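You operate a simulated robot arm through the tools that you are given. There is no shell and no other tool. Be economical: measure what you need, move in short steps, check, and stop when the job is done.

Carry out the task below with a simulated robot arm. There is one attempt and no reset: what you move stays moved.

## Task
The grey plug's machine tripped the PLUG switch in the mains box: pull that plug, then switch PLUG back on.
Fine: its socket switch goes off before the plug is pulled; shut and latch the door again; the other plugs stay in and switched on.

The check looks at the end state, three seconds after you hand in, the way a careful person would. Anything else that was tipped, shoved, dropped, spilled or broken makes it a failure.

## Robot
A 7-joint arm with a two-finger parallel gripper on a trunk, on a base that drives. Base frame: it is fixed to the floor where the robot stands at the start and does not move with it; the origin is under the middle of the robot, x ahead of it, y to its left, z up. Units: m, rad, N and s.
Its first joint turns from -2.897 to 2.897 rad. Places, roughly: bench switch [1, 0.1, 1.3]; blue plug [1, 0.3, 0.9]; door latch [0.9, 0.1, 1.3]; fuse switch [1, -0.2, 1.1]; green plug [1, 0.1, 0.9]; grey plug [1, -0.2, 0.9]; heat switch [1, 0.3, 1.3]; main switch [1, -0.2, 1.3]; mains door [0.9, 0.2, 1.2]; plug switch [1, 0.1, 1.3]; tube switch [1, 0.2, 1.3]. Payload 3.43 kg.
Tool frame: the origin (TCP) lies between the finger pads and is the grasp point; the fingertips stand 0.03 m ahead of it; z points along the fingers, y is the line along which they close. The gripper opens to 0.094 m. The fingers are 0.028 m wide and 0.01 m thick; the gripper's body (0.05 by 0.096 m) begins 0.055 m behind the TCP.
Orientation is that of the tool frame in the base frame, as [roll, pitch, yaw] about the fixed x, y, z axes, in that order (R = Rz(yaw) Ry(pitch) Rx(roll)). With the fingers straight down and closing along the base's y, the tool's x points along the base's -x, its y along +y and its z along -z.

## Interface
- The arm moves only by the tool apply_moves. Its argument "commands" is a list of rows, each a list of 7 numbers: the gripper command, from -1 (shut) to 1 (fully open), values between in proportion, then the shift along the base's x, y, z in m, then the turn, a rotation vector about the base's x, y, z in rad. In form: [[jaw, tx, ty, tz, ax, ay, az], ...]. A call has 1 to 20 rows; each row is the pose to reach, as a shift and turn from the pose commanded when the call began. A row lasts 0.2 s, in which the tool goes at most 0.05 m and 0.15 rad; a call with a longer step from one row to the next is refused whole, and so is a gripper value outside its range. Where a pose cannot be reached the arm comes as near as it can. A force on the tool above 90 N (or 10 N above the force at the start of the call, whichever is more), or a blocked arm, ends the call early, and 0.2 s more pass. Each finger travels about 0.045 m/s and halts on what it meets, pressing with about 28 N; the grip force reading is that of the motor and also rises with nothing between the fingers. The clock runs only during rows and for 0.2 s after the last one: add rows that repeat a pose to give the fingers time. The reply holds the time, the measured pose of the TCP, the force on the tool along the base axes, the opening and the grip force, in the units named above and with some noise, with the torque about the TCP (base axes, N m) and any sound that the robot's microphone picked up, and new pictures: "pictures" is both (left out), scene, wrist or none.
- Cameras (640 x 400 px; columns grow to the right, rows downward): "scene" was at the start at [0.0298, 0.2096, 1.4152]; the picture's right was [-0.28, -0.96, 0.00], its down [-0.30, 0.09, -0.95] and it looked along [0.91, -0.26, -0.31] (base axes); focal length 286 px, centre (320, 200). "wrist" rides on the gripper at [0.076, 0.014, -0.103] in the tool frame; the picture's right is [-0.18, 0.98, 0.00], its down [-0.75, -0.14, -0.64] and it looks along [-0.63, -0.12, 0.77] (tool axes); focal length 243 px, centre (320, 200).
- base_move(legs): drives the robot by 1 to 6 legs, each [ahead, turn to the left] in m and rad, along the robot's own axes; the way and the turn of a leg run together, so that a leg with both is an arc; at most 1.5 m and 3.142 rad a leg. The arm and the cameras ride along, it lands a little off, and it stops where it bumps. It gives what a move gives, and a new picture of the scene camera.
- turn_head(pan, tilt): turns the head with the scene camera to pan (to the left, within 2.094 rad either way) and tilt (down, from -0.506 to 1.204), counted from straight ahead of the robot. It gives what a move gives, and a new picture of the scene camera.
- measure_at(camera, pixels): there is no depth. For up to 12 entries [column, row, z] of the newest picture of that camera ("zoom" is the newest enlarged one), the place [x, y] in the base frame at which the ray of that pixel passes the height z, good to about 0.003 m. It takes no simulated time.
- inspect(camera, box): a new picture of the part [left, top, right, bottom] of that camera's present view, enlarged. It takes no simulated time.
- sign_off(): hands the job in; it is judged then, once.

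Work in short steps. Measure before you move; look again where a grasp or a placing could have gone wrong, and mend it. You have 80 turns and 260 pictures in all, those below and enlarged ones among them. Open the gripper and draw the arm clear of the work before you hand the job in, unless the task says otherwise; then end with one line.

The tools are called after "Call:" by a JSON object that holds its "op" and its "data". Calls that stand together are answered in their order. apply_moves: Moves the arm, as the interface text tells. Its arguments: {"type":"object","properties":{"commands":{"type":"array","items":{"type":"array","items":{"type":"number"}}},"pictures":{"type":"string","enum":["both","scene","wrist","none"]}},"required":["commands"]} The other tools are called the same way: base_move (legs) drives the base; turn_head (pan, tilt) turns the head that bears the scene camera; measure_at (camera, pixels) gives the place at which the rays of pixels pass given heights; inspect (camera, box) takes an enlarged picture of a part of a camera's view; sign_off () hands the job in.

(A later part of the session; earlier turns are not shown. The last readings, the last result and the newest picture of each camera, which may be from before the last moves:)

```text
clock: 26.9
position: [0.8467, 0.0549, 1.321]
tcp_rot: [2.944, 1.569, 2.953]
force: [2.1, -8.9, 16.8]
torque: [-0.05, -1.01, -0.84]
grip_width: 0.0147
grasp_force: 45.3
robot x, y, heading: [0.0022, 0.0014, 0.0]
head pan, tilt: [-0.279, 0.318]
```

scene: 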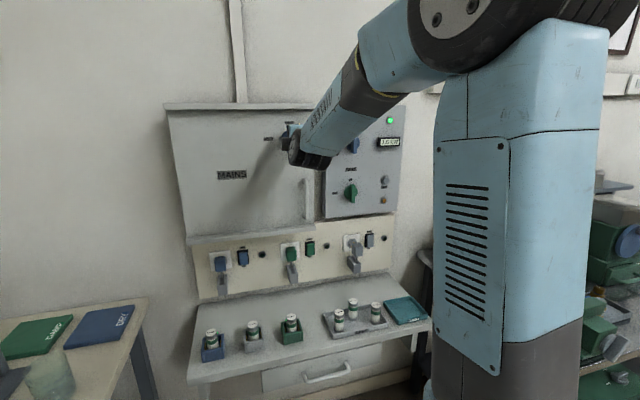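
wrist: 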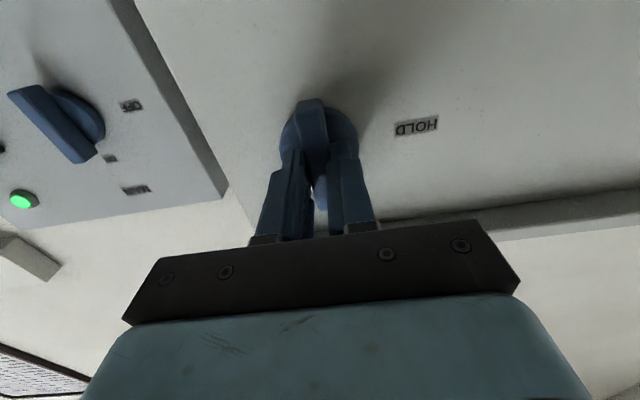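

The knob is at FREE. Still holding it, I pull the door open along its arc (hinge ≈ (0.90,0.375)), 0.2 rad first.

Call:
{"op": "apply_moves", "data": {"commands": [[-1, -0.0159, 0.003, 0, 0, 0, -0.05], [-1, -0.0317, 0.0069, 0, 0, 0, -0.1], [-1, -0.0472, 0.0116, 0, 0, 0, -0.15], [-1, -0.0625, 0.0169, 0, 0, 0, -0.2], [-1, -0.0625, 0.0169, 0, 0, 0, -0.2]]}}

```text
clock: 28.1
position: [0.7822, 0.0726, 1.3213]
tcp_rot: [-2.655, 1.568, -2.845]
force: [-1.1, -7.6, 17.5]
torque: [-0.03, -0.36, -0.73]
grip_width: 0.0148
grasp_force: 45.0
robot x, y, heading: [-0.0038, 0.0009, -0.0]
head pan, tilt: [-0.279, 0.318]
```

scene: 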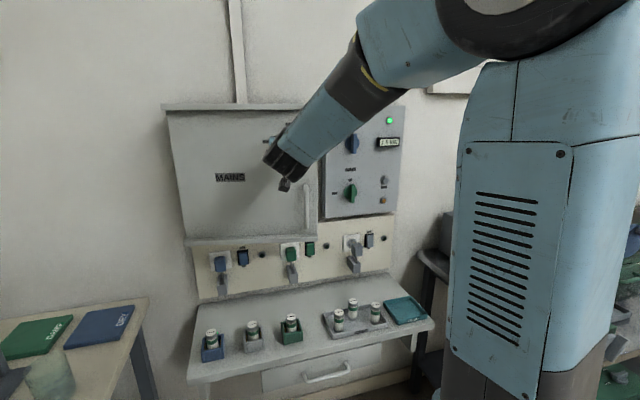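
wrist: 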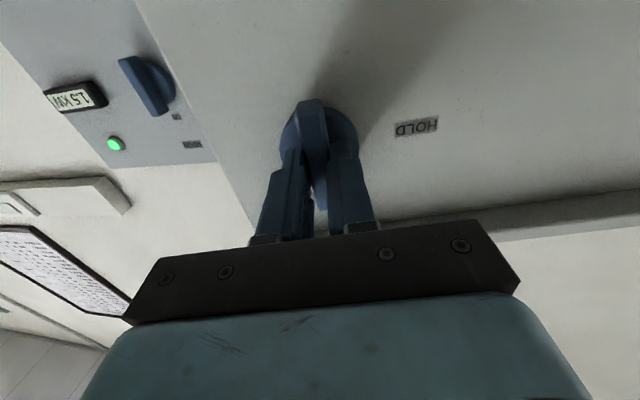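

The door follows with low force. I continue to about 0.6 rad.

Call:
{"op": "apply_moves", "data": {"commands": [[-1, -0.015, 0.006, 0, 0, 0, -0.05], [-1, -0.0297, 0.0131, 0, 0, 0, -0.1], [-1, -0.044, 0.0207, 0, 0, 0, -0.15], [-1, -0.0579, 0.029, 0, 0, 0, -0.2], [-1, -0.0714, 0.038, 0, 0, 0, -0.25], [-1, -0.0844, 0.0477, 0, 0, 0, -0.3], [-1, -0.097, 0.058, 0, 0, 0, -0.35], [-1, -0.1089, 0.0689, 0, 0, 0, -0.4], [-1, -0.1089, 0.0689, 0, 0, 0, -0.4]]}}

```text
clock: 30.1
position: [0.6733, 0.1427, 1.3208]
tcp_rot: [-2.631, 1.567, 3.063]
force: [2.5, 2.1, 17.3]
torque: [-0.44, -0.61, -0.32]
grip_width: 0.0148
grasp_force: 44.9
robot x, y, heading: [-0.0011, -0.0005, -0.0]
head pan, tilt: [-0.279, 0.318]
```

scene: 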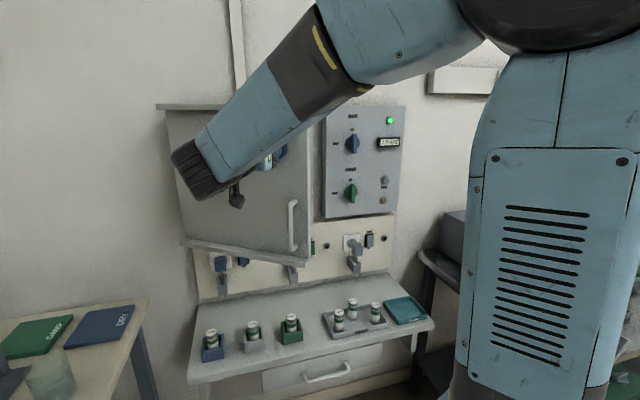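
wrist: 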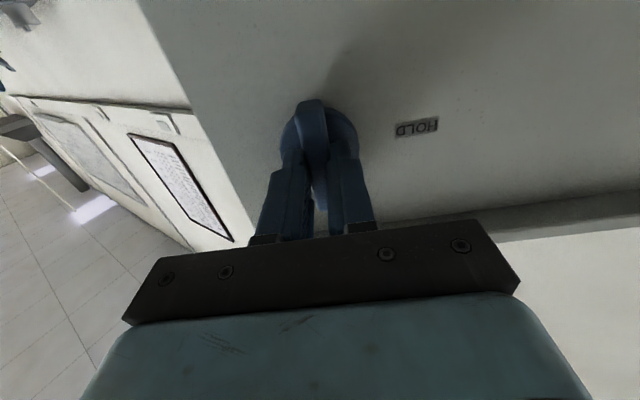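

Going well; I continue to about 1.0 rad.

Call:
{"op": "apply_moves", "data": {"commands": [[-1, -0.0113, 0.0115, 0, 0, 0, -0.05], [-1, -0.0222, 0.0236, 0, 0, 0, -0.1], [-1, -0.0324, 0.0362, 0, 0, 0, -0.15], [-1, -0.0421, 0.0493, 0, 0, 0, -0.2], [-1, -0.051, 0.0629, 0, 0, 0, -0.25], [-1, -0.0592, 0.0768, 0, 0, 0, -0.3], [-1, -0.0667, 0.0912, 0, 0, 0, -0.35], [-1, -0.0735, 0.1059, 0, 0, 0, -0.4], [-1, -0.0735, 0.1059, 0, 0, 0, -0.4]]}}

```text
clock: 32.1
position: [0.6006, 0.2465, 1.3219]
tcp_rot: [-2.991, 1.567, 2.303]
force: [13.0, 8.2, 32.9]
torque: [-0.65, -0.42, 0.59]
grip_width: 0.0146
grasp_force: 44.8
robot x, y, heading: [0.0005, -0.0017, 0.005]
head pan, tilt: [-0.279, 0.318]
```

scene: 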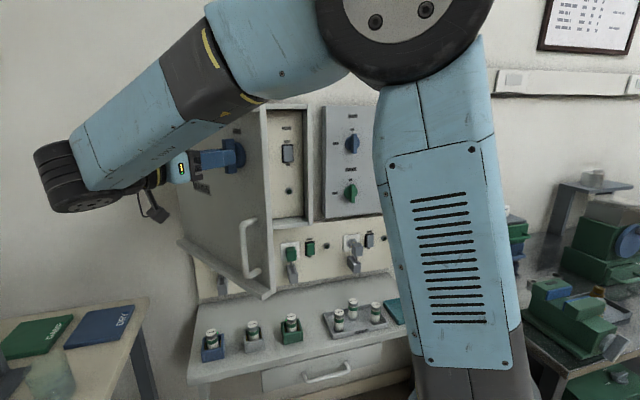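
wrist: 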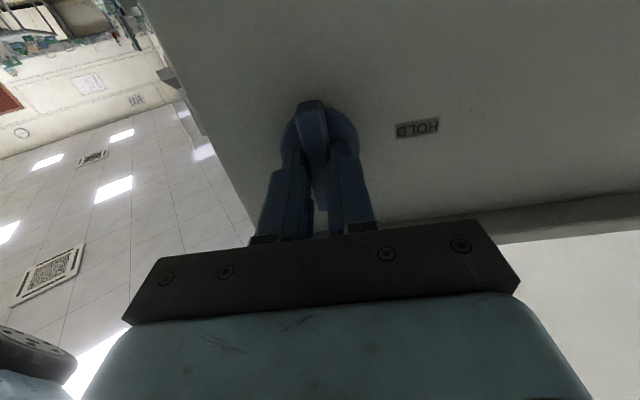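

Still following; the inside panel appears. I go on to ≈1.3 rad carefully.

Call:
{"op": "apply_moves", "data": {"commands": [[-1, -0.006, 0.015, 0, 0, 0, -0.05], [-1, -0.0113, 0.0303, 0, 0, 0, -0.1], [-1, -0.0158, 0.0459, 0, 0, 0, -0.15], [-1, -0.0196, 0.0617, 0, 0, 0, -0.2], [-1, -0.0225, 0.0777, 0, 0, 0, -0.25], [-1, -0.0246, 0.0938, 0, 0, 0, -0.3], [-1, -0.0246, 0.0938, 0, 0, 0, -0.3]]}}

```text
clock: 33.8
position: [0.5754, 0.3427, 1.319]
tcp_rot: [-2.25, 1.564, 2.744]
force: [-25.4, -3.0, -30.9]
torque: [0.05, -0.02, -0.22]
grip_width: 0.0147
grasp_force: 45.4
robot x, y, heading: [-0.0011, 0.0004, 0.004]
head pan, tilt: [-0.279, 0.318]
```

scene: 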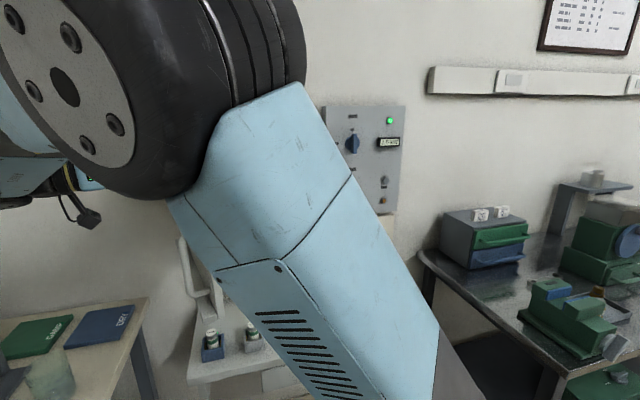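
wrist: 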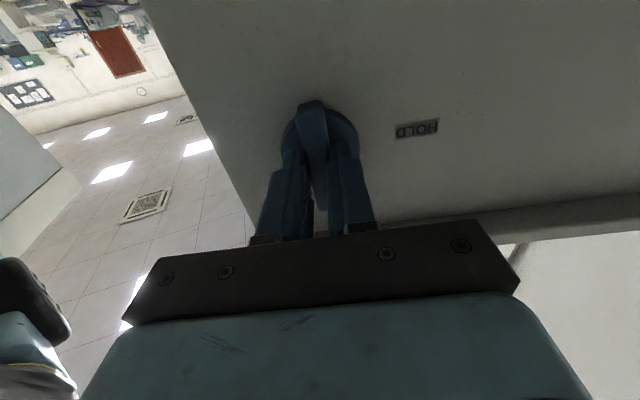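

The door is open about 1.3 rad. I release the knob, back straight off it, and rise above the door top.

Call:
{"op": "apply_moves", "data": {"commands": [[-0.2, 0, 0, 0, 0, 0, 0], [-0.2, 0, 0, 0, 0, 0, 0], [-0.2, -0.008, 0.029, 0, 0, 0, 0], [-0.2, -0.016, 0.058, 0, 0, 0, 0], [-0.2, -0.024, 0.087, 0, 0, 0, 0], [-0.2, -0.024, 0.087, 0.045, 0, 0, 0], [-0.2, -0.024, 0.087, 0.09, 0, 0, 0], [-0.2, -0.024, 0.087, 0.135, 0, 0, 0], [-0.2, -0.024, 0.087, 0.18, 0, 0, 0], [-0.2, -0.024, 0.087, 0.225, 0, 0, 0], [-0.2, -0.024, 0.087, 0.27, 0, 0, 0], [-0.2, -0.024, 0.087, 0.27, 0, 0, 0]]}}

```text
clock: 36.4
position: [0.5543, 0.4309, 1.5894]
tcp_rot: [-2.384, 1.568, 2.613]
force: [-0.4, -0.4, 0.0]
torque: [-0.04, -0.02, 0.01]
grip_width: 0.0374
grasp_force: 0.1
robot x, y, heading: [-0.0007, 0.001, 0.003]
head pan, tilt: [-0.279, 0.318]
```

scene: 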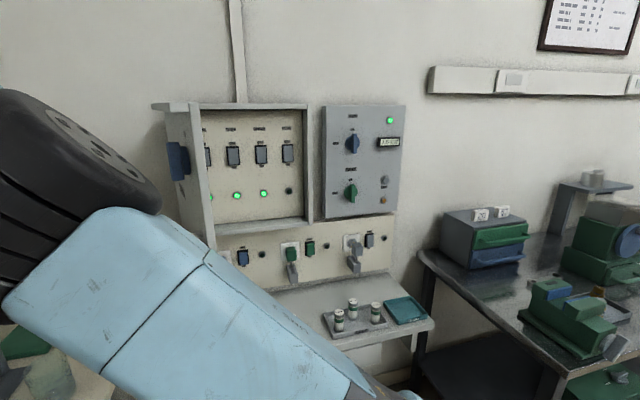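
wrist: 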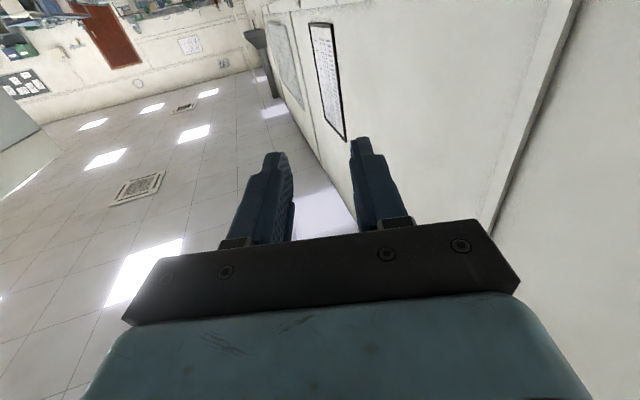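

Call:
{"op": "inspect", "data": {"camera": "scene", "box": [150, 95, 342, 215]}}

```text
3.33 times, centred on (246, 155) of scene
```

zoom: 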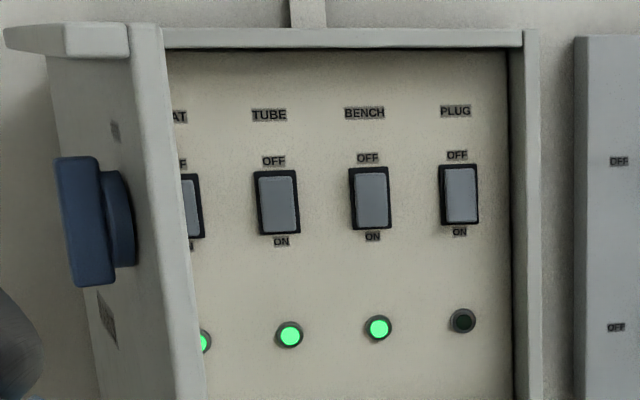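

The open box shows PLUG rightmost (zoom 458,195), rocker OFF, its lamp dark. I swing the hand over and back to the right, turning the tool forward again.

Call:
{"op": "apply_moves", "data": {"commands": [[-1, -0.01, -0.035, 0.01, 0, 0, 0.13], [-1, -0.01, -0.075, 0.01, 0, 0, 0.26], [-1, -0.01, -0.115, 0.01, 0, 0, 0.39], [-1, 0, -0.155, 0.01, 0, 0, 0.52], [-1, 0.01, -0.195, 0.01, 0, 0, 0.65], [-1, 0.02, -0.235, 0.01, 0, 0, 0.78], [-1, 0.03, -0.275, 0.01, 0, 0, 0.91], [-1, 0.04, -0.315, 0.01, 0, 0, 1.04], [-1, 0.05, -0.355, 0.01, 0, 0, 1.17], [-1, 0.06, -0.38, 0, 0, 0, 1.3], [-1, 0.06, -0.38, 0, 0, 0, 1.3]]}}

```text
clock: 38.8
position: [0.6128, 0.0483, 1.5905]
tcp_rot: [-2.678, 1.567, -2.668]
force: [-0.5, 0.3, -1.4]
torque: [-0.01, -0.04, -0.05]
grip_width: 0.0
grasp_force: 28.5
robot x, y, heading: [0.0012, 0.0004, -0.001]
head pan, tilt: [-0.279, 0.318]
```

scene: 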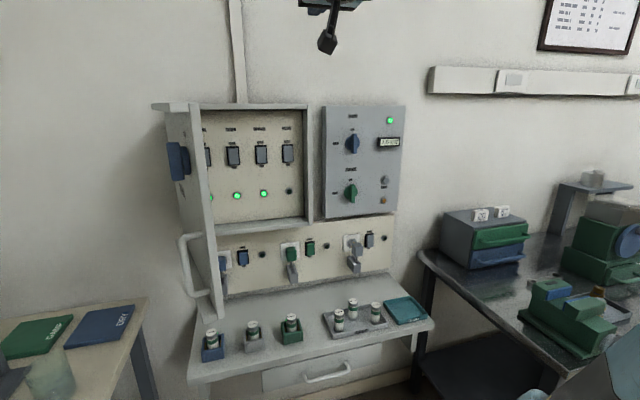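
wrist: 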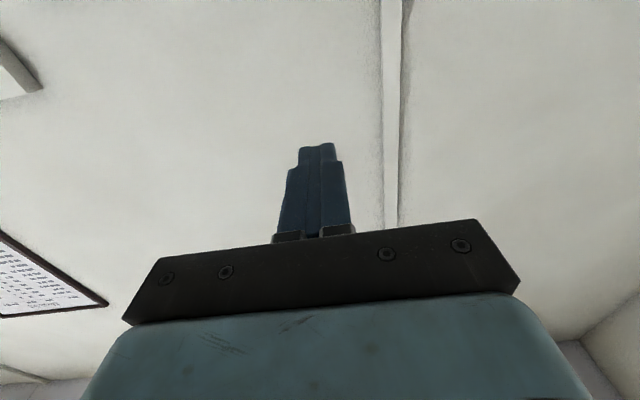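

Door stays open. I lower to z≈1.25 and approach to x≈0.75.

Call:
{"op": "apply_moves", "data": {"commands": [[-1, 0.0, 0, -0.045, 0, 0, 0], [-1, 0.0, 0, -0.09, 0, 0, 0], [-1, 0.02, 0, -0.13, 0, 0, 0], [-1, 0.04, 0, -0.17, 0, 0, 0], [-1, 0.06, 0, -0.21, 0, 0, 0], [-1, 0.08, 0, -0.25, 0, 0, 0], [-1, 0.1, 0, -0.29, 0, 0, 0], [-1, 0.12, 0, -0.33, 0, 0, 0], [-1, 0.14, 0, -0.34, 0, 0, 0], [-1, 0.14, 0, -0.34, 0, 0, 0]]}}

Call:
{"op": "inspect", "data": {"camera": "wrist", "box": [200, 0, 456, 160]}}

Call:
{"op": "inspect", "data": {"camera": "scene", "box": [230, 110, 326, 170]}}

```text
clock: 41.0
position: [0.753, 0.0474, 1.25]
tcp_rot: [-2.845, 1.567, -2.834]
force: [-0.6, 0.8, 0.1]
torque: [-0.02, 0.0, -0.01]
grip_width: 0.0
grasp_force: 28.4
robot x, y, heading: [0.0043, 0.0003, 0.0]
head pan, tilt: [-0.279, 0.318]
```

scene: 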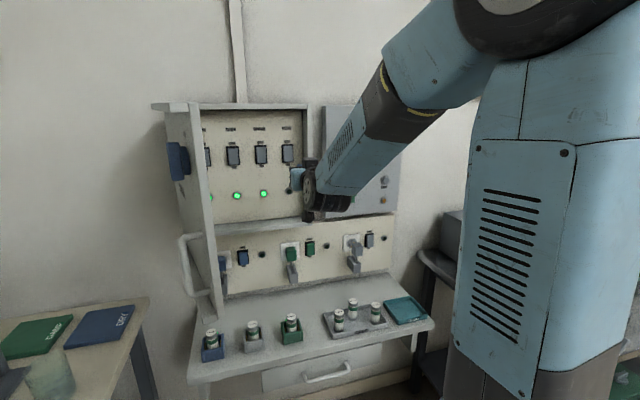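
wrist: 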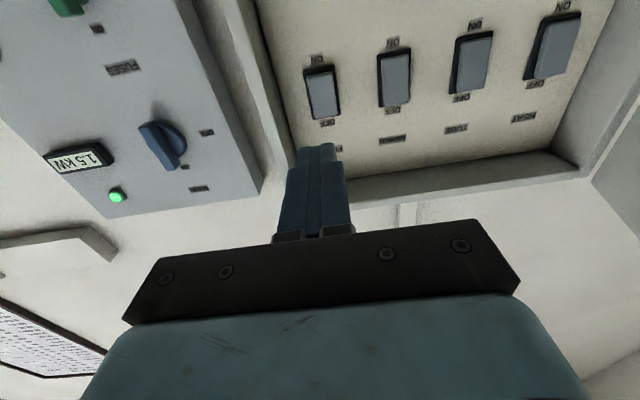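

```text
2.50 times, centred on (328, 80) of wrist
```

zoom: 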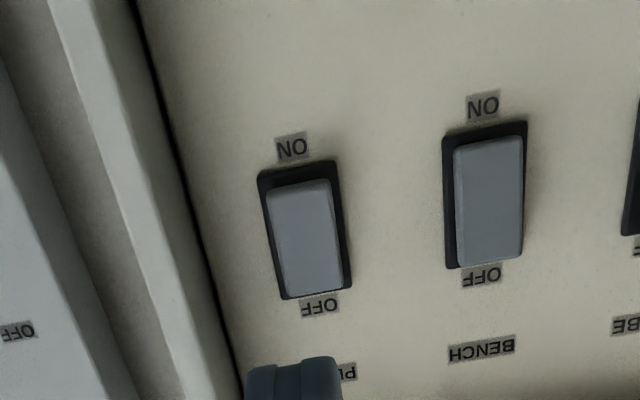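

```text
6.67 times, centred on (278, 140) of scene
```

zoom: 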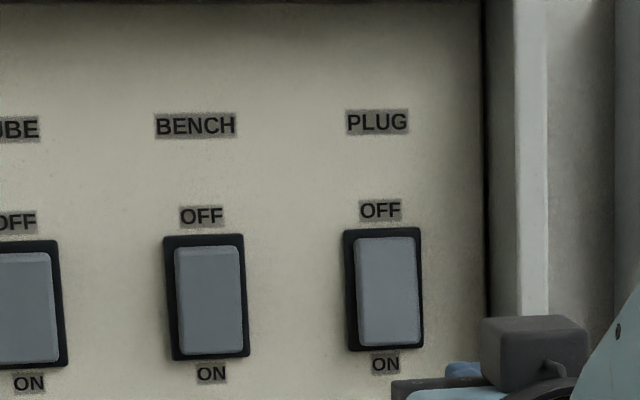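

PLUG rocker: panel x≈0.975, y≈0.049, lower end z≈1.238. I approach at z≈1.247 to tip x≈0.945.

Call:
{"op": "apply_moves", "data": {"commands": [[-1, 0.045, 0.002, -0.003, 0, 0, 0], [-1, 0.09, 0.002, -0.003, 0, 0, 0], [-1, 0.135, 0.002, -0.003, 0, 0, 0], [-1, 0.162, 0.002, -0.003, 0, 0, 0], [-1, 0.162, 0.002, -0.003, 0, 0, 0]]}}

Call:
{"op": "inspect", "data": {"camera": "scene", "box": [230, 125, 326, 185]}}

```text
clock: 42.1
position: [0.9149, 0.0505, 1.2466]
tcp_rot: [-2.853, 1.566, -2.841]
force: [0.4, 0.7, -0.6]
torque: [-0.02, 0.01, -0.01]
grip_width: 0.0
grasp_force: 27.9
robot x, y, heading: [-0.001, -0.001, -0.003]
head pan, tilt: [-0.279, 0.318]
```

scene: 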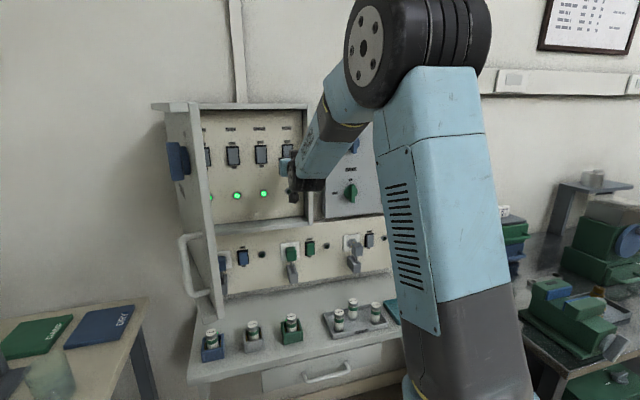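
wrist: 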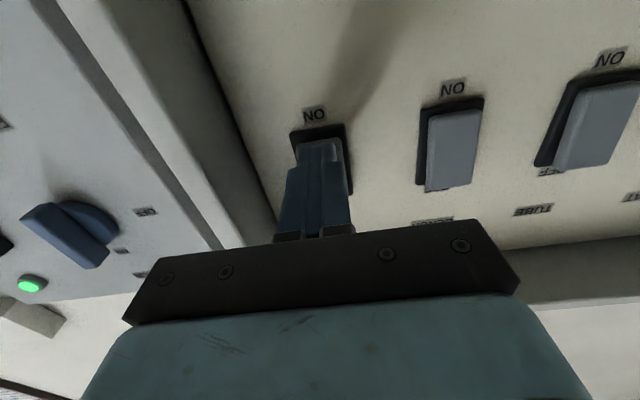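

```text
6.67 times, centred on (278, 155) of scene
```

zoom: 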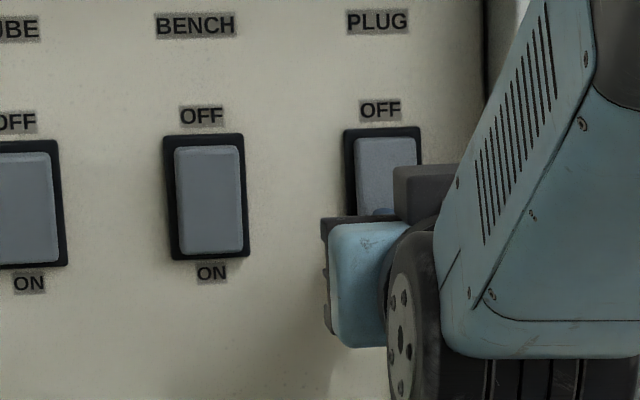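

The fingertips are at the lower part of the PLUG rocker (wrist 318,145, below it the ON edge). I press in small steps.

Call:
{"op": "apply_moves", "data": {"commands": [[-1, 0.01, 0, 0, 0, 0, 0], [-1, 0.018, 0, 0, 0, 0, 0], [-1, 0.024, 0, 0, 0, 0, 0], [-1, 0.029, 0, 0, 0, 0, 0], [-1, 0.033, 0, 0, 0, 0, 0]]}}

```text
clock: 42.7
position: [0.9221, 0.0523, 1.2469]
tcp_rot: [-3.001, 1.563, -2.992]
force: [-59.5, -2.6, 3.9]
torque: [-0.23, -0.95, -0.18]
grip_width: 0.0001
grasp_force: 27.7
robot x, y, heading: [-0.0008, -0.0007, 0.003]
head pan, tilt: [-0.279, 0.318]
stopped in row 2: the force on the tool passed its limit at 108 N (the readings are from after the stop); the commanded pose is now the measured one
```

scene: 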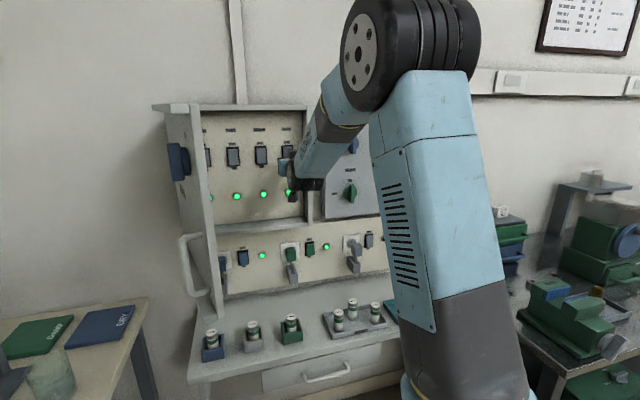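
wrist: 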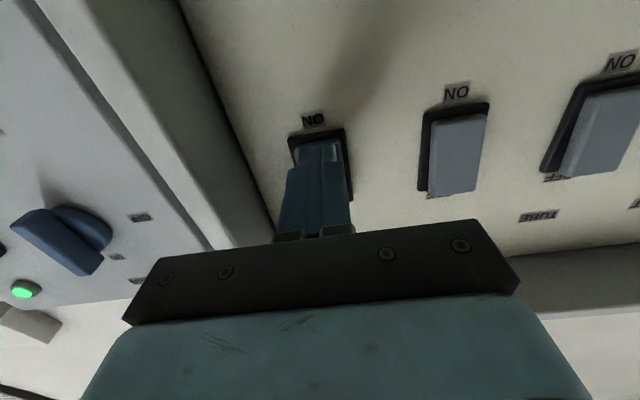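

The PLUG lamp and the blue/green socket lamps lit. I back off and check it holds.

Call:
{"op": "apply_moves", "data": {"commands": [[-1, -0.03, 0, 0, 0, 0, 0], [-1, -0.07, 0, 0, 0, 0, 0], [-1, -0.11, 0, 0, 0, 0, 0], [-1, -0.16, 0, 0, 0, 0, 0], [-1, -0.2, 0, 0.03, 0, 0, 0], [-1, -0.24, 0, 0.07, 0, 0, 0], [-1, -0.28, 0, 0.11, 0, 0, 0], [-1, -0.31, 0, 0.15, 0, 0, 0], [-1, -0.31, 0, 0.19, 0, 0, 0], [-1, -0.31, 0, 0.23, 0, 0, 0], [-1, -0.31, 0, 0.27, 0, 0, 0], [-1, -0.31, 0, 0.31, 0, 0, 0], [-1, -0.31, 0, 0.345, 0, 0, 0], [-1, -0.31, 0, 0.345, 0, 0, 0]], "pictures": "scene"}}

Call:
{"op": "inspect", "data": {"camera": "scene", "box": [150, 95, 342, 215]}}

Call:
{"op": "inspect", "data": {"camera": "scene", "box": [200, 215, 392, 335]}}

```text
refused: row 6 steps farther than a row can; nothing moved
```

```text
3.33 times, centred on (246, 155) of scene
```

zoom: 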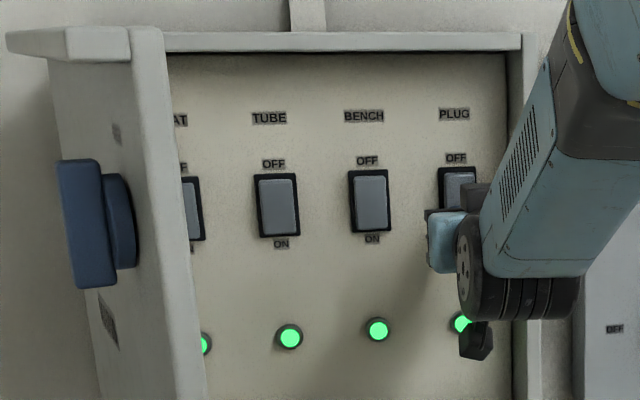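

```text
3.33 times, centred on (296, 275) of scene
```

zoom: 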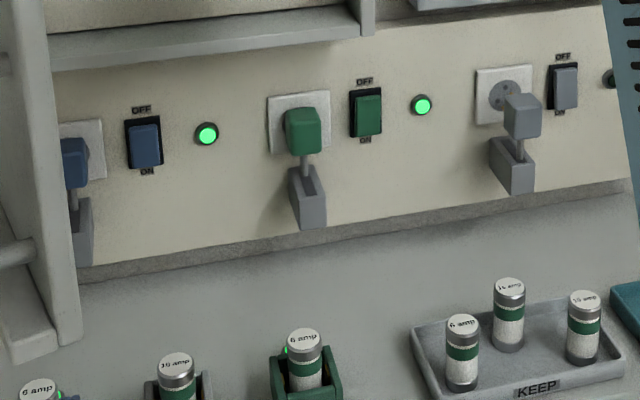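

Row step too long; I resend with shorter steps: back out, then up.

Call:
{"op": "apply_moves", "data": {"commands": [[-1, -0.03, 0, 0, 0, 0, 0], [-1, -0.07, 0, 0, 0, 0, 0], [-1, -0.11, 0, 0, 0, 0, 0], [-1, -0.155, 0, 0, 0, 0, 0], [-1, -0.19, 0, 0.03, 0, 0, 0], [-1, -0.22, 0, 0.065, 0, 0, 0], [-1, -0.25, 0, 0.1, 0, 0, 0], [-1, -0.28, 0, 0.135, 0, 0, 0], [-1, -0.305, 0, 0.17, 0, 0, 0], [-1, -0.31, 0, 0.215, 0, 0, 0], [-1, -0.31, 0, 0.26, 0, 0, 0], [-1, -0.31, 0, 0.305, 0, 0, 0], [-1, -0.31, 0, 0.343, 0, 0, 0], [-1, -0.31, 0, 0.343, 0, 0, 0]], "pictures": "scene"}}

Call:
{"op": "inspect", "data": {"camera": "scene", "box": [150, 95, 342, 215]}}

```text
clock: 45.7
position: [0.6176, 0.0515, 1.586]
tcp_rot: [-3.031, 1.556, -3.021]
force: [-0.7, -0.8, -0.4]
torque: [-0.01, -0.01, 0.01]
grip_width: 0.0
grasp_force: 28.1
robot x, y, heading: [-0.0015, -0.0045, -0.0]
head pan, tilt: [-0.279, 0.318]
```

scene: 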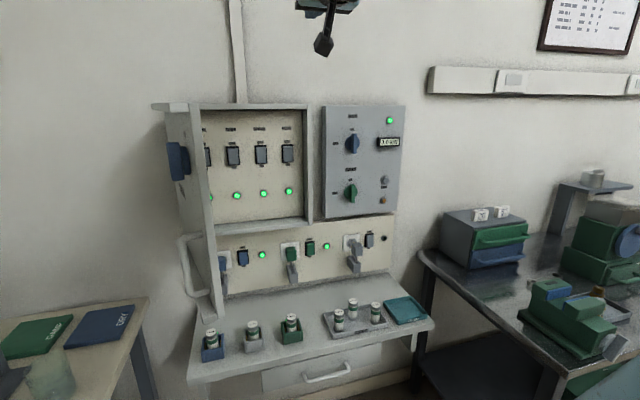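

```text
3.33 times, centred on (246, 155) of scene
```

zoom: 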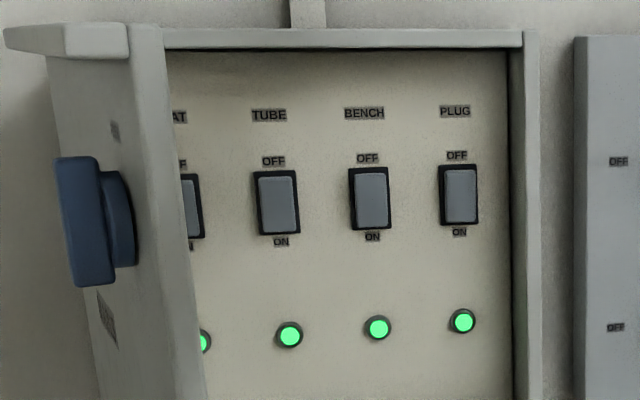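

All box lamps are green. Now I return over the door to its outer side, reversing the earlier path, jaw opened.

Call:
{"op": "apply_moves", "data": {"commands": [[-0.2, -0.01, -0.0, 0.01, 0, 0, -0.13], [-0.2, -0.02, 0.03, 0.015, 0, 0, -0.26], [-0.2, -0.03, 0.07, 0.015, 0, 0, -0.39], [-0.2, -0.04, 0.11, 0.015, 0, 0, -0.52], [-0.2, -0.05, 0.15, 0.015, 0, 0, -0.65], [-0.2, -0.06, 0.19, 0.015, 0, 0, -0.78], [-0.2, -0.07, 0.23, 0.015, 0, 0, -0.91], [-0.2, -0.075, 0.27, 0.015, 0, 0, -1.04], [-0.2, -0.075, 0.31, 0.015, 0, 0, -1.17], [-0.2, -0.07, 0.35, 0.01, 0, 0, -1.3], [-0.2, -0.064, 0.379, 0.004, 0, 0, -1.3], [-0.2, -0.064, 0.379, 0.004, 0, 0, -1.3]]}}

```text
clock: 46.7
position: [0.6213, 0.1644, 1.5645]
tcp_rot: [2.617, 1.346, 2.447]
force: [0.0, 1.5, -0.8]
torque: [-0.01, -0.06, -0.16]
grip_width: 0.0375
grasp_force: 0.0
robot x, y, heading: [-0.0004, 0.0029, -0.002]
head pan, tilt: [-0.279, 0.318]
stopped in row 4: the arm was blocked; the commanded pose is now the measured one
```

scene: 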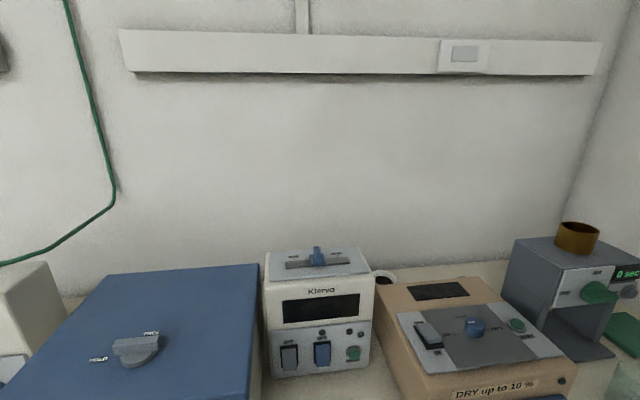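
wrist: 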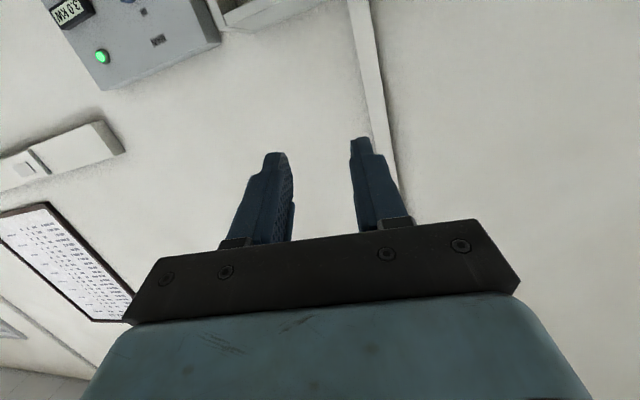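

The arm got blocked (apparently against the robot's own head, whose view swung left). I first back the hand away to the right and level the tool again.

Call:
{"op": "apply_moves", "data": {"commands": [[-0.2, 0.02, -0.03, 0.0, -0.04, -0.06, 0.05], [-0.2, 0.03, -0.07, 0.01, -0.08, -0.13, 0.1], [-0.2, 0.03, -0.11, 0.02, -0.116, -0.195, 0.157], [-0.2, 0.03, -0.15, 0.02, -0.116, -0.195, 0.157], [-0.2, 0.03, -0.15, 0.02, -0.116, -0.195, 0.157]]}}

```text
clock: 47.9
position: [0.6502, 0.0111, 1.5869]
tcp_rot: [0.451, 1.55, 0.433]
force: [0.6, -0.2, 0.3]
torque: [0.03, 0.02, -0.04]
grip_width: 0.0376
grasp_force: 0.0
robot x, y, heading: [-0.0019, -0.001, -0.001]
head pan, tilt: [-0.279, 0.318]
```

scene: 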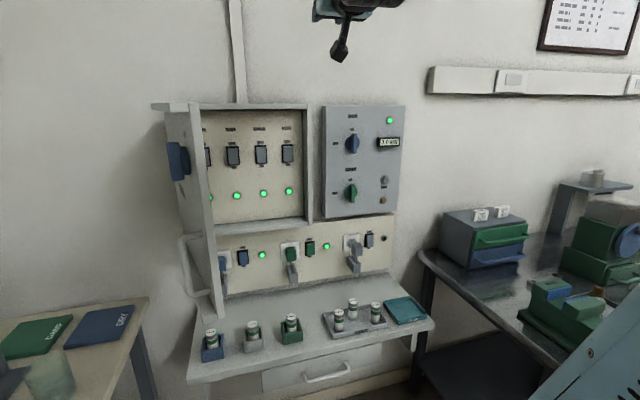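
wrist: 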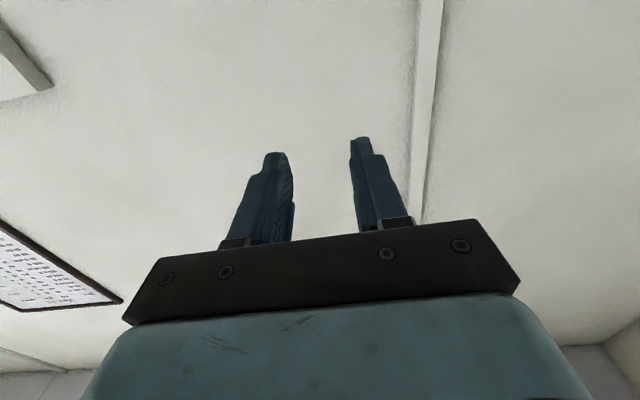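

The head view is back to normal. I drive the base back 0.15 m so the arm has more room in front of the open door.

Call:
{"op": "base_move", "data": {"legs": [[-0.15, 0]]}}

```text
clock: 49.2
position: [0.5, 0.0118, 1.5877]
tcp_rot: [0.48, 1.549, 0.464]
force: [-0.7, 0.0, 0.5]
torque: [0.0, -0.02, 0.0]
grip_width: 0.0374
grasp_force: 0.2
robot x, y, heading: [-0.1519, -0.0007, 0.0]
head pan, tilt: [-0.279, 0.318]
```

scene: 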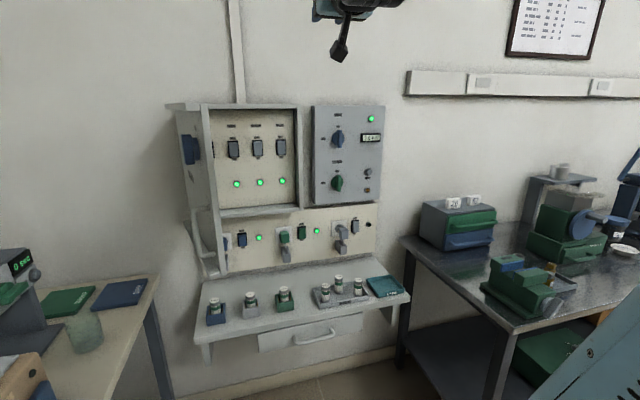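

Now I cross above the door with the tool pointing forward, farther out from the robot's head, checking as I go.

Call:
{"op": "apply_moves", "data": {"commands": [[-1, 0.04, 0.02, 0, 0, 0, 0], [-1, 0.07, 0.05, 0, 0, 0, 0], [-1, 0.1, 0.08, 0, 0, 0, 0], [-1, 0.1, 0.12, 0, 0, 0, 0], [-1, 0.1, 0.16, 0, 0, 0, 0], [-1, 0.1, 0.2, 0, 0, 0, 0], [-1, 0.1, 0.2, 0, 0, 0, 0]]}}

```text
clock: 50.9
position: [0.5985, 0.2126, 1.5872]
tcp_rot: [0.49, 1.546, 0.474]
force: [-0.1, 0.5, 0.2]
torque: [0.02, 0.01, 0.06]
grip_width: 0.0
grasp_force: 28.0
robot x, y, heading: [-0.1535, 0.0007, -0.004]
head pan, tilt: [-0.279, 0.318]
```

scene: 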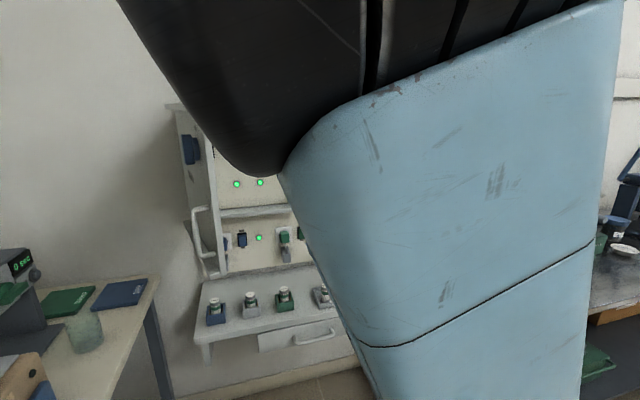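
wrist: 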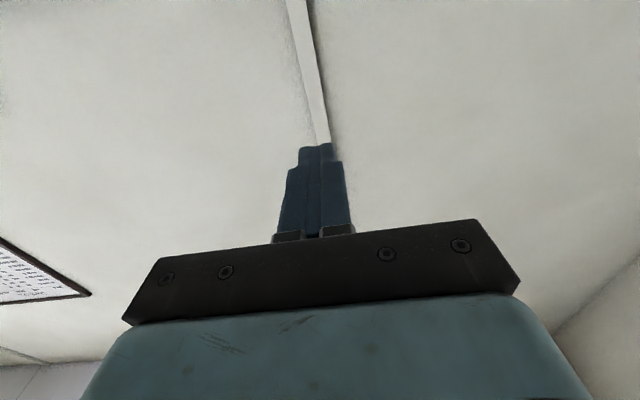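

The elbow is close to the head, so I retreat right and instead turn the whole base left by 0.5 rad, carrying the raised hand (z 1.59, above the door top) over the door.

Call:
{"op": "apply_moves", "data": {"commands": [[-1, 0.0, -0.045, 0, 0, 0, 0], [-1, 0.0, -0.09, 0, 0, 0, 0], [-1, 0.0, -0.135, 0, 0, 0, 0], [-1, -0.02, -0.18, 0, 0, 0, 0], [-1, -0.02, -0.21, 0, 0, 0, 0], [-1, -0.02, -0.21, 0, 0, 0, 0]], "pictures": "none"}}

Call:
{"op": "base_move", "data": {"legs": [[0, 0.5]]}}

```text
clock: 52.2
position: [0.5797, 0.0032, 1.5882]
tcp_rot: [0.453, 1.546, 0.438]
force: [0.0, 1.4, -0.1]
torque: [0.04, -0.02, -0.1]
grip_width: 0.0
grasp_force: 28.1
robot x, y, heading: [-0.1524, 0.0017, -0.002]
head pan, tilt: [-0.279, 0.318]
```

```text
clock: 54.0
position: [0.5166, 0.2897, 1.5903]
tcp_rot: [0.489, 1.545, 0.883]
force: [1.2, -1.0, -0.4]
torque: [-0.02, -0.01, 0.05]
grip_width: 0.0
grasp_force: 28.0
robot x, y, heading: [-0.1462, -0.0211, 0.411]
head pan, tilt: [-0.279, 0.318]
stopped in leg 1: the robot was blocked; the commanded pose is now the measured one
```

scene: 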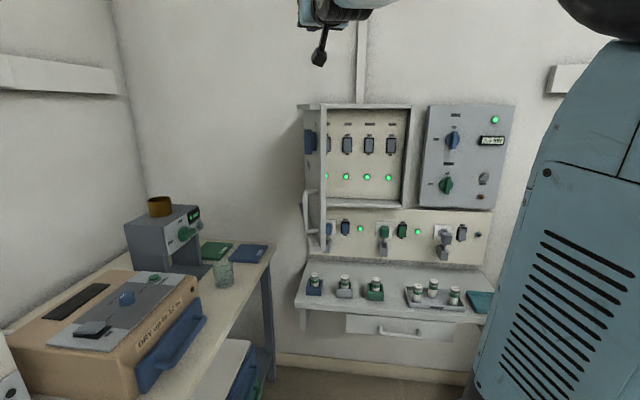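

The base stopped at 0.41 rad, touching something. I look to the left and to the right/down for what it touched.

Call:
{"op": "turn_head", "data": {"pan": 1.2, "tilt": 0.7}}

Call:
{"op": "turn_head", "data": {"pan": -1.9, "tilt": 0.7}}

```text
clock: 55.6
position: [0.5179, 0.29, 1.59]
tcp_rot: [0.484, 1.547, 0.882]
force: [0.6, -0.1, -0.2]
torque: [0.01, 0.0, 0.01]
grip_width: 0.0
grasp_force: 27.9
robot x, y, heading: [-0.1491, -0.0205, 0.409]
head pan, tilt: [1.201, 0.7]
```

scene: 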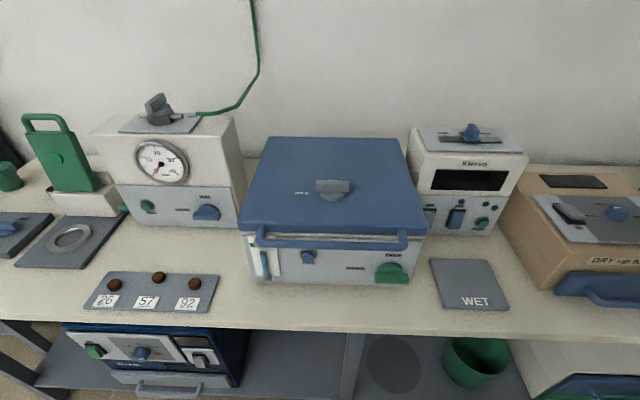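

```text
clock: 58.2
position: [0.5178, 0.2896, 1.5908]
tcp_rot: [0.484, 1.546, 0.881]
force: [-0.6, -0.2, 0.1]
torque: [0.01, 0.0, 0.02]
grip_width: 0.0
grasp_force: 27.7
robot x, y, heading: [-0.1472, -0.0201, 0.409]
head pan, tilt: [-1.901, 0.7]
```

scene: 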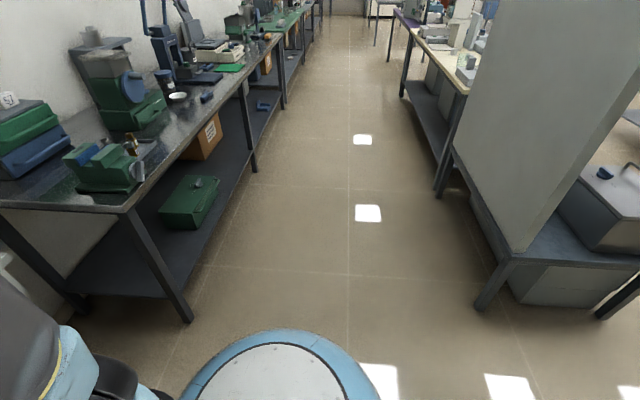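

Nothing was knocked over. I turn the head back to the door.

Call:
{"op": "turn_head", "data": {"pan": -0.25, "tilt": 0.25}}

```text
clock: 60.0
position: [0.5175, 0.2898, 1.59]
tcp_rot: [0.484, 1.547, 0.882]
force: [-0.2, 0.5, -1.0]
torque: [-0.02, 0.01, 0.0]
grip_width: 0.0003
grasp_force: 27.8
robot x, y, heading: [-0.1435, -0.0253, 0.412]
head pan, tilt: [-0.25, 0.25]
```

scene: 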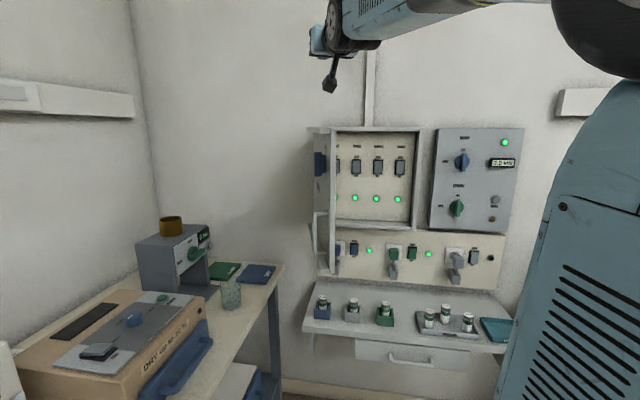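

I shift to the outer side of the door, straightening the tool to world-forward: target (0.60, 0.42, 1.59), then lower.

Call:
{"op": "apply_moves", "data": {"commands": [[-1, 0.02, 0.03, 0, 0, 0, -0.1], [-1, 0.04, 0.06, 0, 0, 0, -0.2], [-1, 0.06, 0.09, 0, 0, 0, -0.3], [-1, 0.075, 0.115, 0, 0, 0, -0.4], [-1, 0.075, 0.13, 0, 0, 0, -0.4], [-1, 0.075, 0.13, 0, 0, 0, -0.4]]}}

```text
clock: 61.4
position: [0.5836, 0.4383, 1.5893]
tcp_rot: [0.485, 1.549, 0.508]
force: [4.6, -5.5, 0.4]
torque: [-0.05, 0.09, 0.43]
grip_width: 0.0
grasp_force: 27.5
robot x, y, heading: [-0.1451, -0.0232, 0.412]
head pan, tilt: [-0.25, 0.25]
```

scene: 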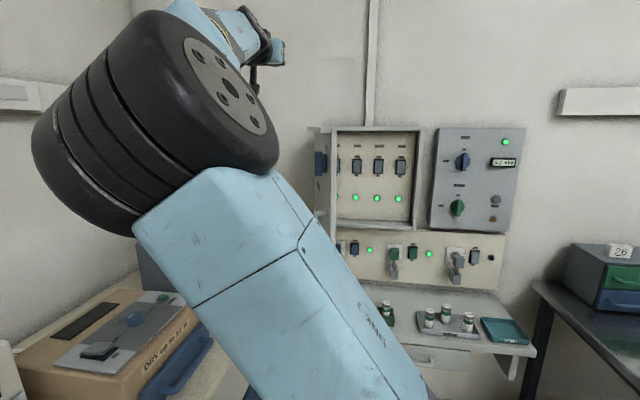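
wrist: 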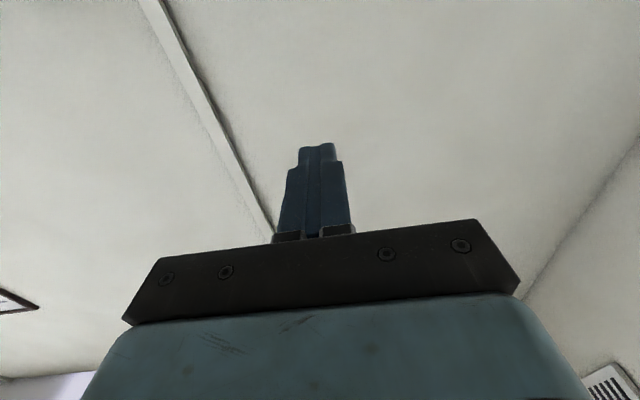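

The hand is now on the outer side. The door's top flange (z≈1.40) can be pushed, so I lower only to z≈1.395 to keep the elbow high, watching clearance.

Call:
{"op": "apply_moves", "data": {"commands": [[-1, 0, 0, -0.045, 0, 0, 0], [-1, 0, 0, -0.09, 0, 0, 0], [-1, 0, 0, -0.135, 0, 0, 0], [-1, 0, 0, -0.18, 0, 0, 0], [-1, 0, 0, -0.193, 0, 0, 0], [-1, 0, 0, -0.193, 0, 0, 0]]}}

```text
clock: 62.8
position: [0.5943, 0.4196, 1.3974]
tcp_rot: [0.469, 1.546, 0.462]
force: [0.1, -0.4, -0.6]
torque: [-0.01, -0.01, 0.01]
grip_width: 0.0003
grasp_force: 28.5
robot x, y, heading: [-0.1476, -0.0238, 0.414]
head pan, tilt: [-0.25, 0.25]
```

scene: 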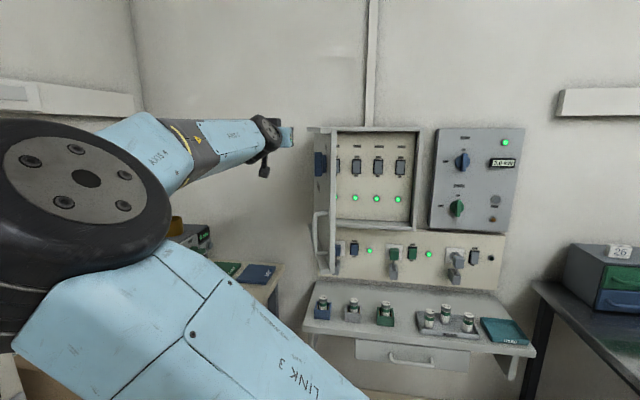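
wrist: 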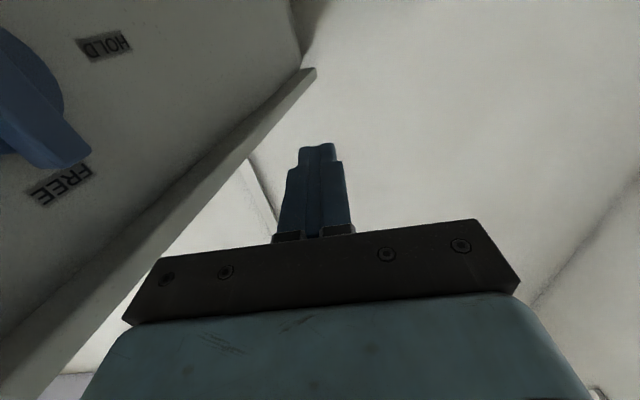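

Finger tip height matches the flange. I push right along the door's closing arc down to about θ=0.7.

Call:
{"op": "apply_moves", "data": {"commands": [[-1, -0.003, -0.04, 0, 0, 0, 0], [-1, -0.0045, -0.081, 0, 0, 0, 0], [-1, 0.002, -0.109, 0, 0, 0, 0], [-1, 0.0084, -0.136, 0, 0, 0, 0], [-1, 0.019, -0.162, 0, 0, 0, 0], [-1, 0.0318, -0.1874, 0, 0, 0, 0], [-1, 0.047, -0.211, 0, 0, 0, 0], [-1, 0.065, -0.233, 0, 0, 0, 0], [-1, 0.065, -0.233, 0, 0, 0, 0]]}}

```text
clock: 64.8
position: [0.6562, 0.1884, 1.3978]
tcp_rot: [0.46, 1.547, 0.455]
force: [-0.5, 0.2, -0.3]
torque: [-0.03, 0.0, 0.01]
grip_width: 0.0
grasp_force: 28.7
robot x, y, heading: [-0.1424, -0.0214, 0.41]
head pan, tilt: [-0.25, 0.25]
```

scene: 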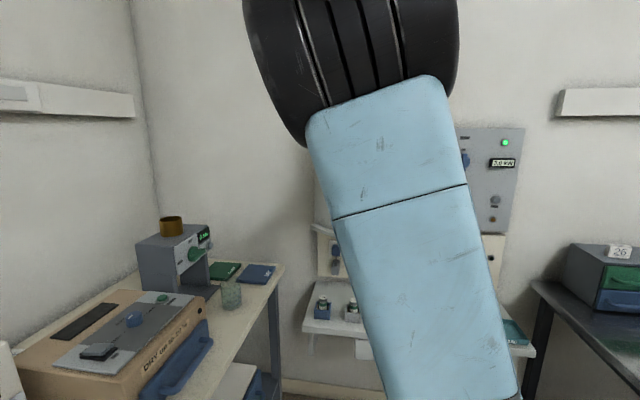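
wrist: 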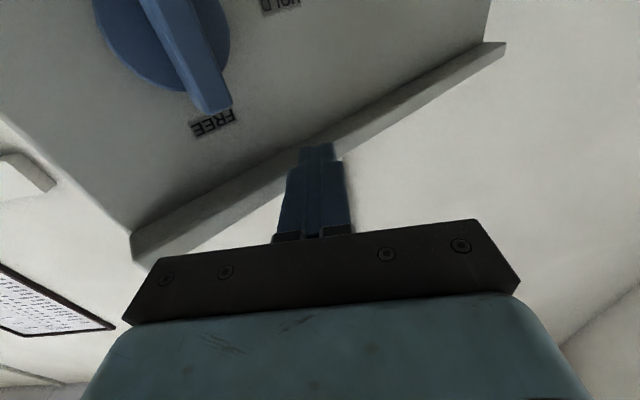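

The door follows. I continue toward θ≈0.2.

Call:
{"op": "apply_moves", "data": {"commands": [[-1, 0.02, -0.02, 0, 0, 0, 0], [-1, 0.0417, -0.0381, 0, 0, 0, 0], [-1, 0.066, -0.0533, 0, 0, 0, 0], [-1, 0.0901, -0.0673, 0, 0, 0, 0], [-1, 0.1166, -0.077, 0, 0, 0, 0], [-1, 0.1166, -0.077, 0, 0, 0, 0]]}}

```text
clock: 66.2
position: [0.7735, 0.1116, 1.3964]
tcp_rot: [0.48, 1.547, 0.474]
force: [0.1, 0.6, -0.6]
torque: [-0.02, 0.01, -0.04]
grip_width: 0.0
grasp_force: 28.5
robot x, y, heading: [-0.145, -0.0245, 0.403]
head pan, tilt: [-0.25, 0.25]
```

scene: 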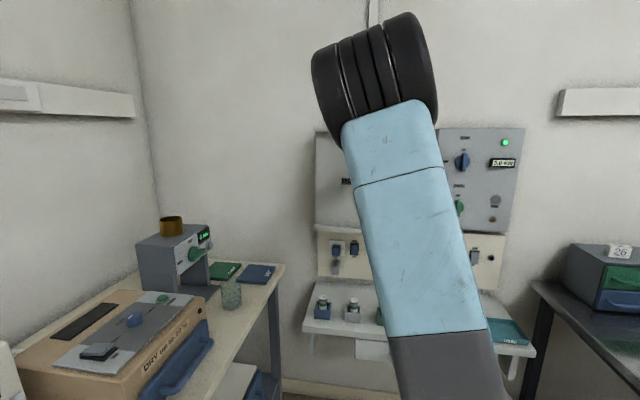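
wrist: 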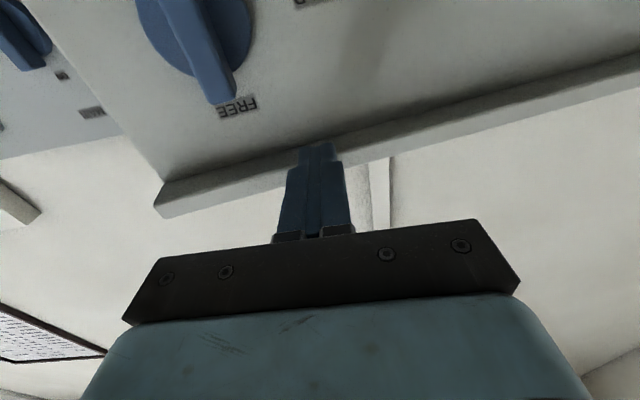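

Nearly shut. I push straight ahead in small steps until it seats.

Call:
{"op": "apply_moves", "data": {"commands": [[-1, 0.02, -0.008, 0, 0, 0, 0], [-1, 0.04, -0.014, 0, 0, 0, 0], [-1, 0.055, -0.016, 0, 0, 0, 0], [-1, 0.07, -0.018, 0, 0, 0, 0], [-1, 0.08, -0.018, 0, 0, 0, 0], [-1, 0.09, -0.018, 0, 0, 0, 0]]}}

```text
clock: 67.2
position: [0.8392, 0.0939, 1.3969]
tcp_rot: [0.632, 1.55, 0.627]
force: [-71.1, 5.4, -8.7]
torque: [-0.55, -0.26, 0.37]
grip_width: 0.0001
grasp_force: 27.6
robot x, y, heading: [-0.1447, -0.0222, 0.411]
head pan, tilt: [-0.25, 0.25]
stopped in row 5: the force on the tool passed its limit at 118 N (the readings are from after the stop); the commanded pose is now the measured one
```

scene: 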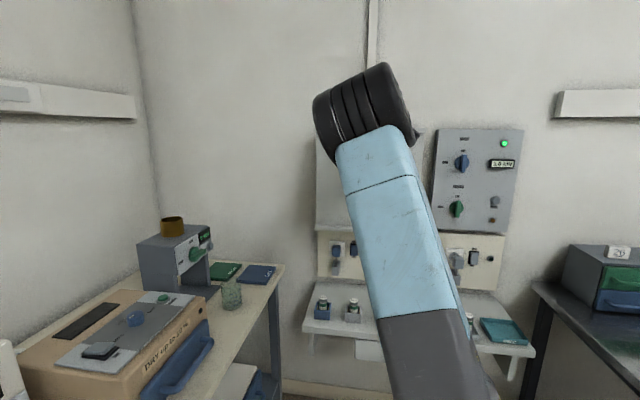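
wrist: 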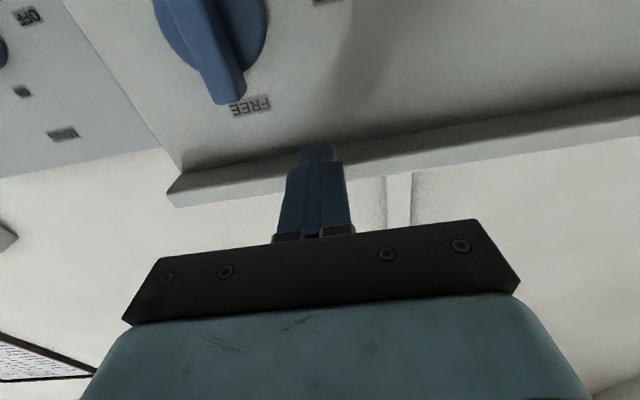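

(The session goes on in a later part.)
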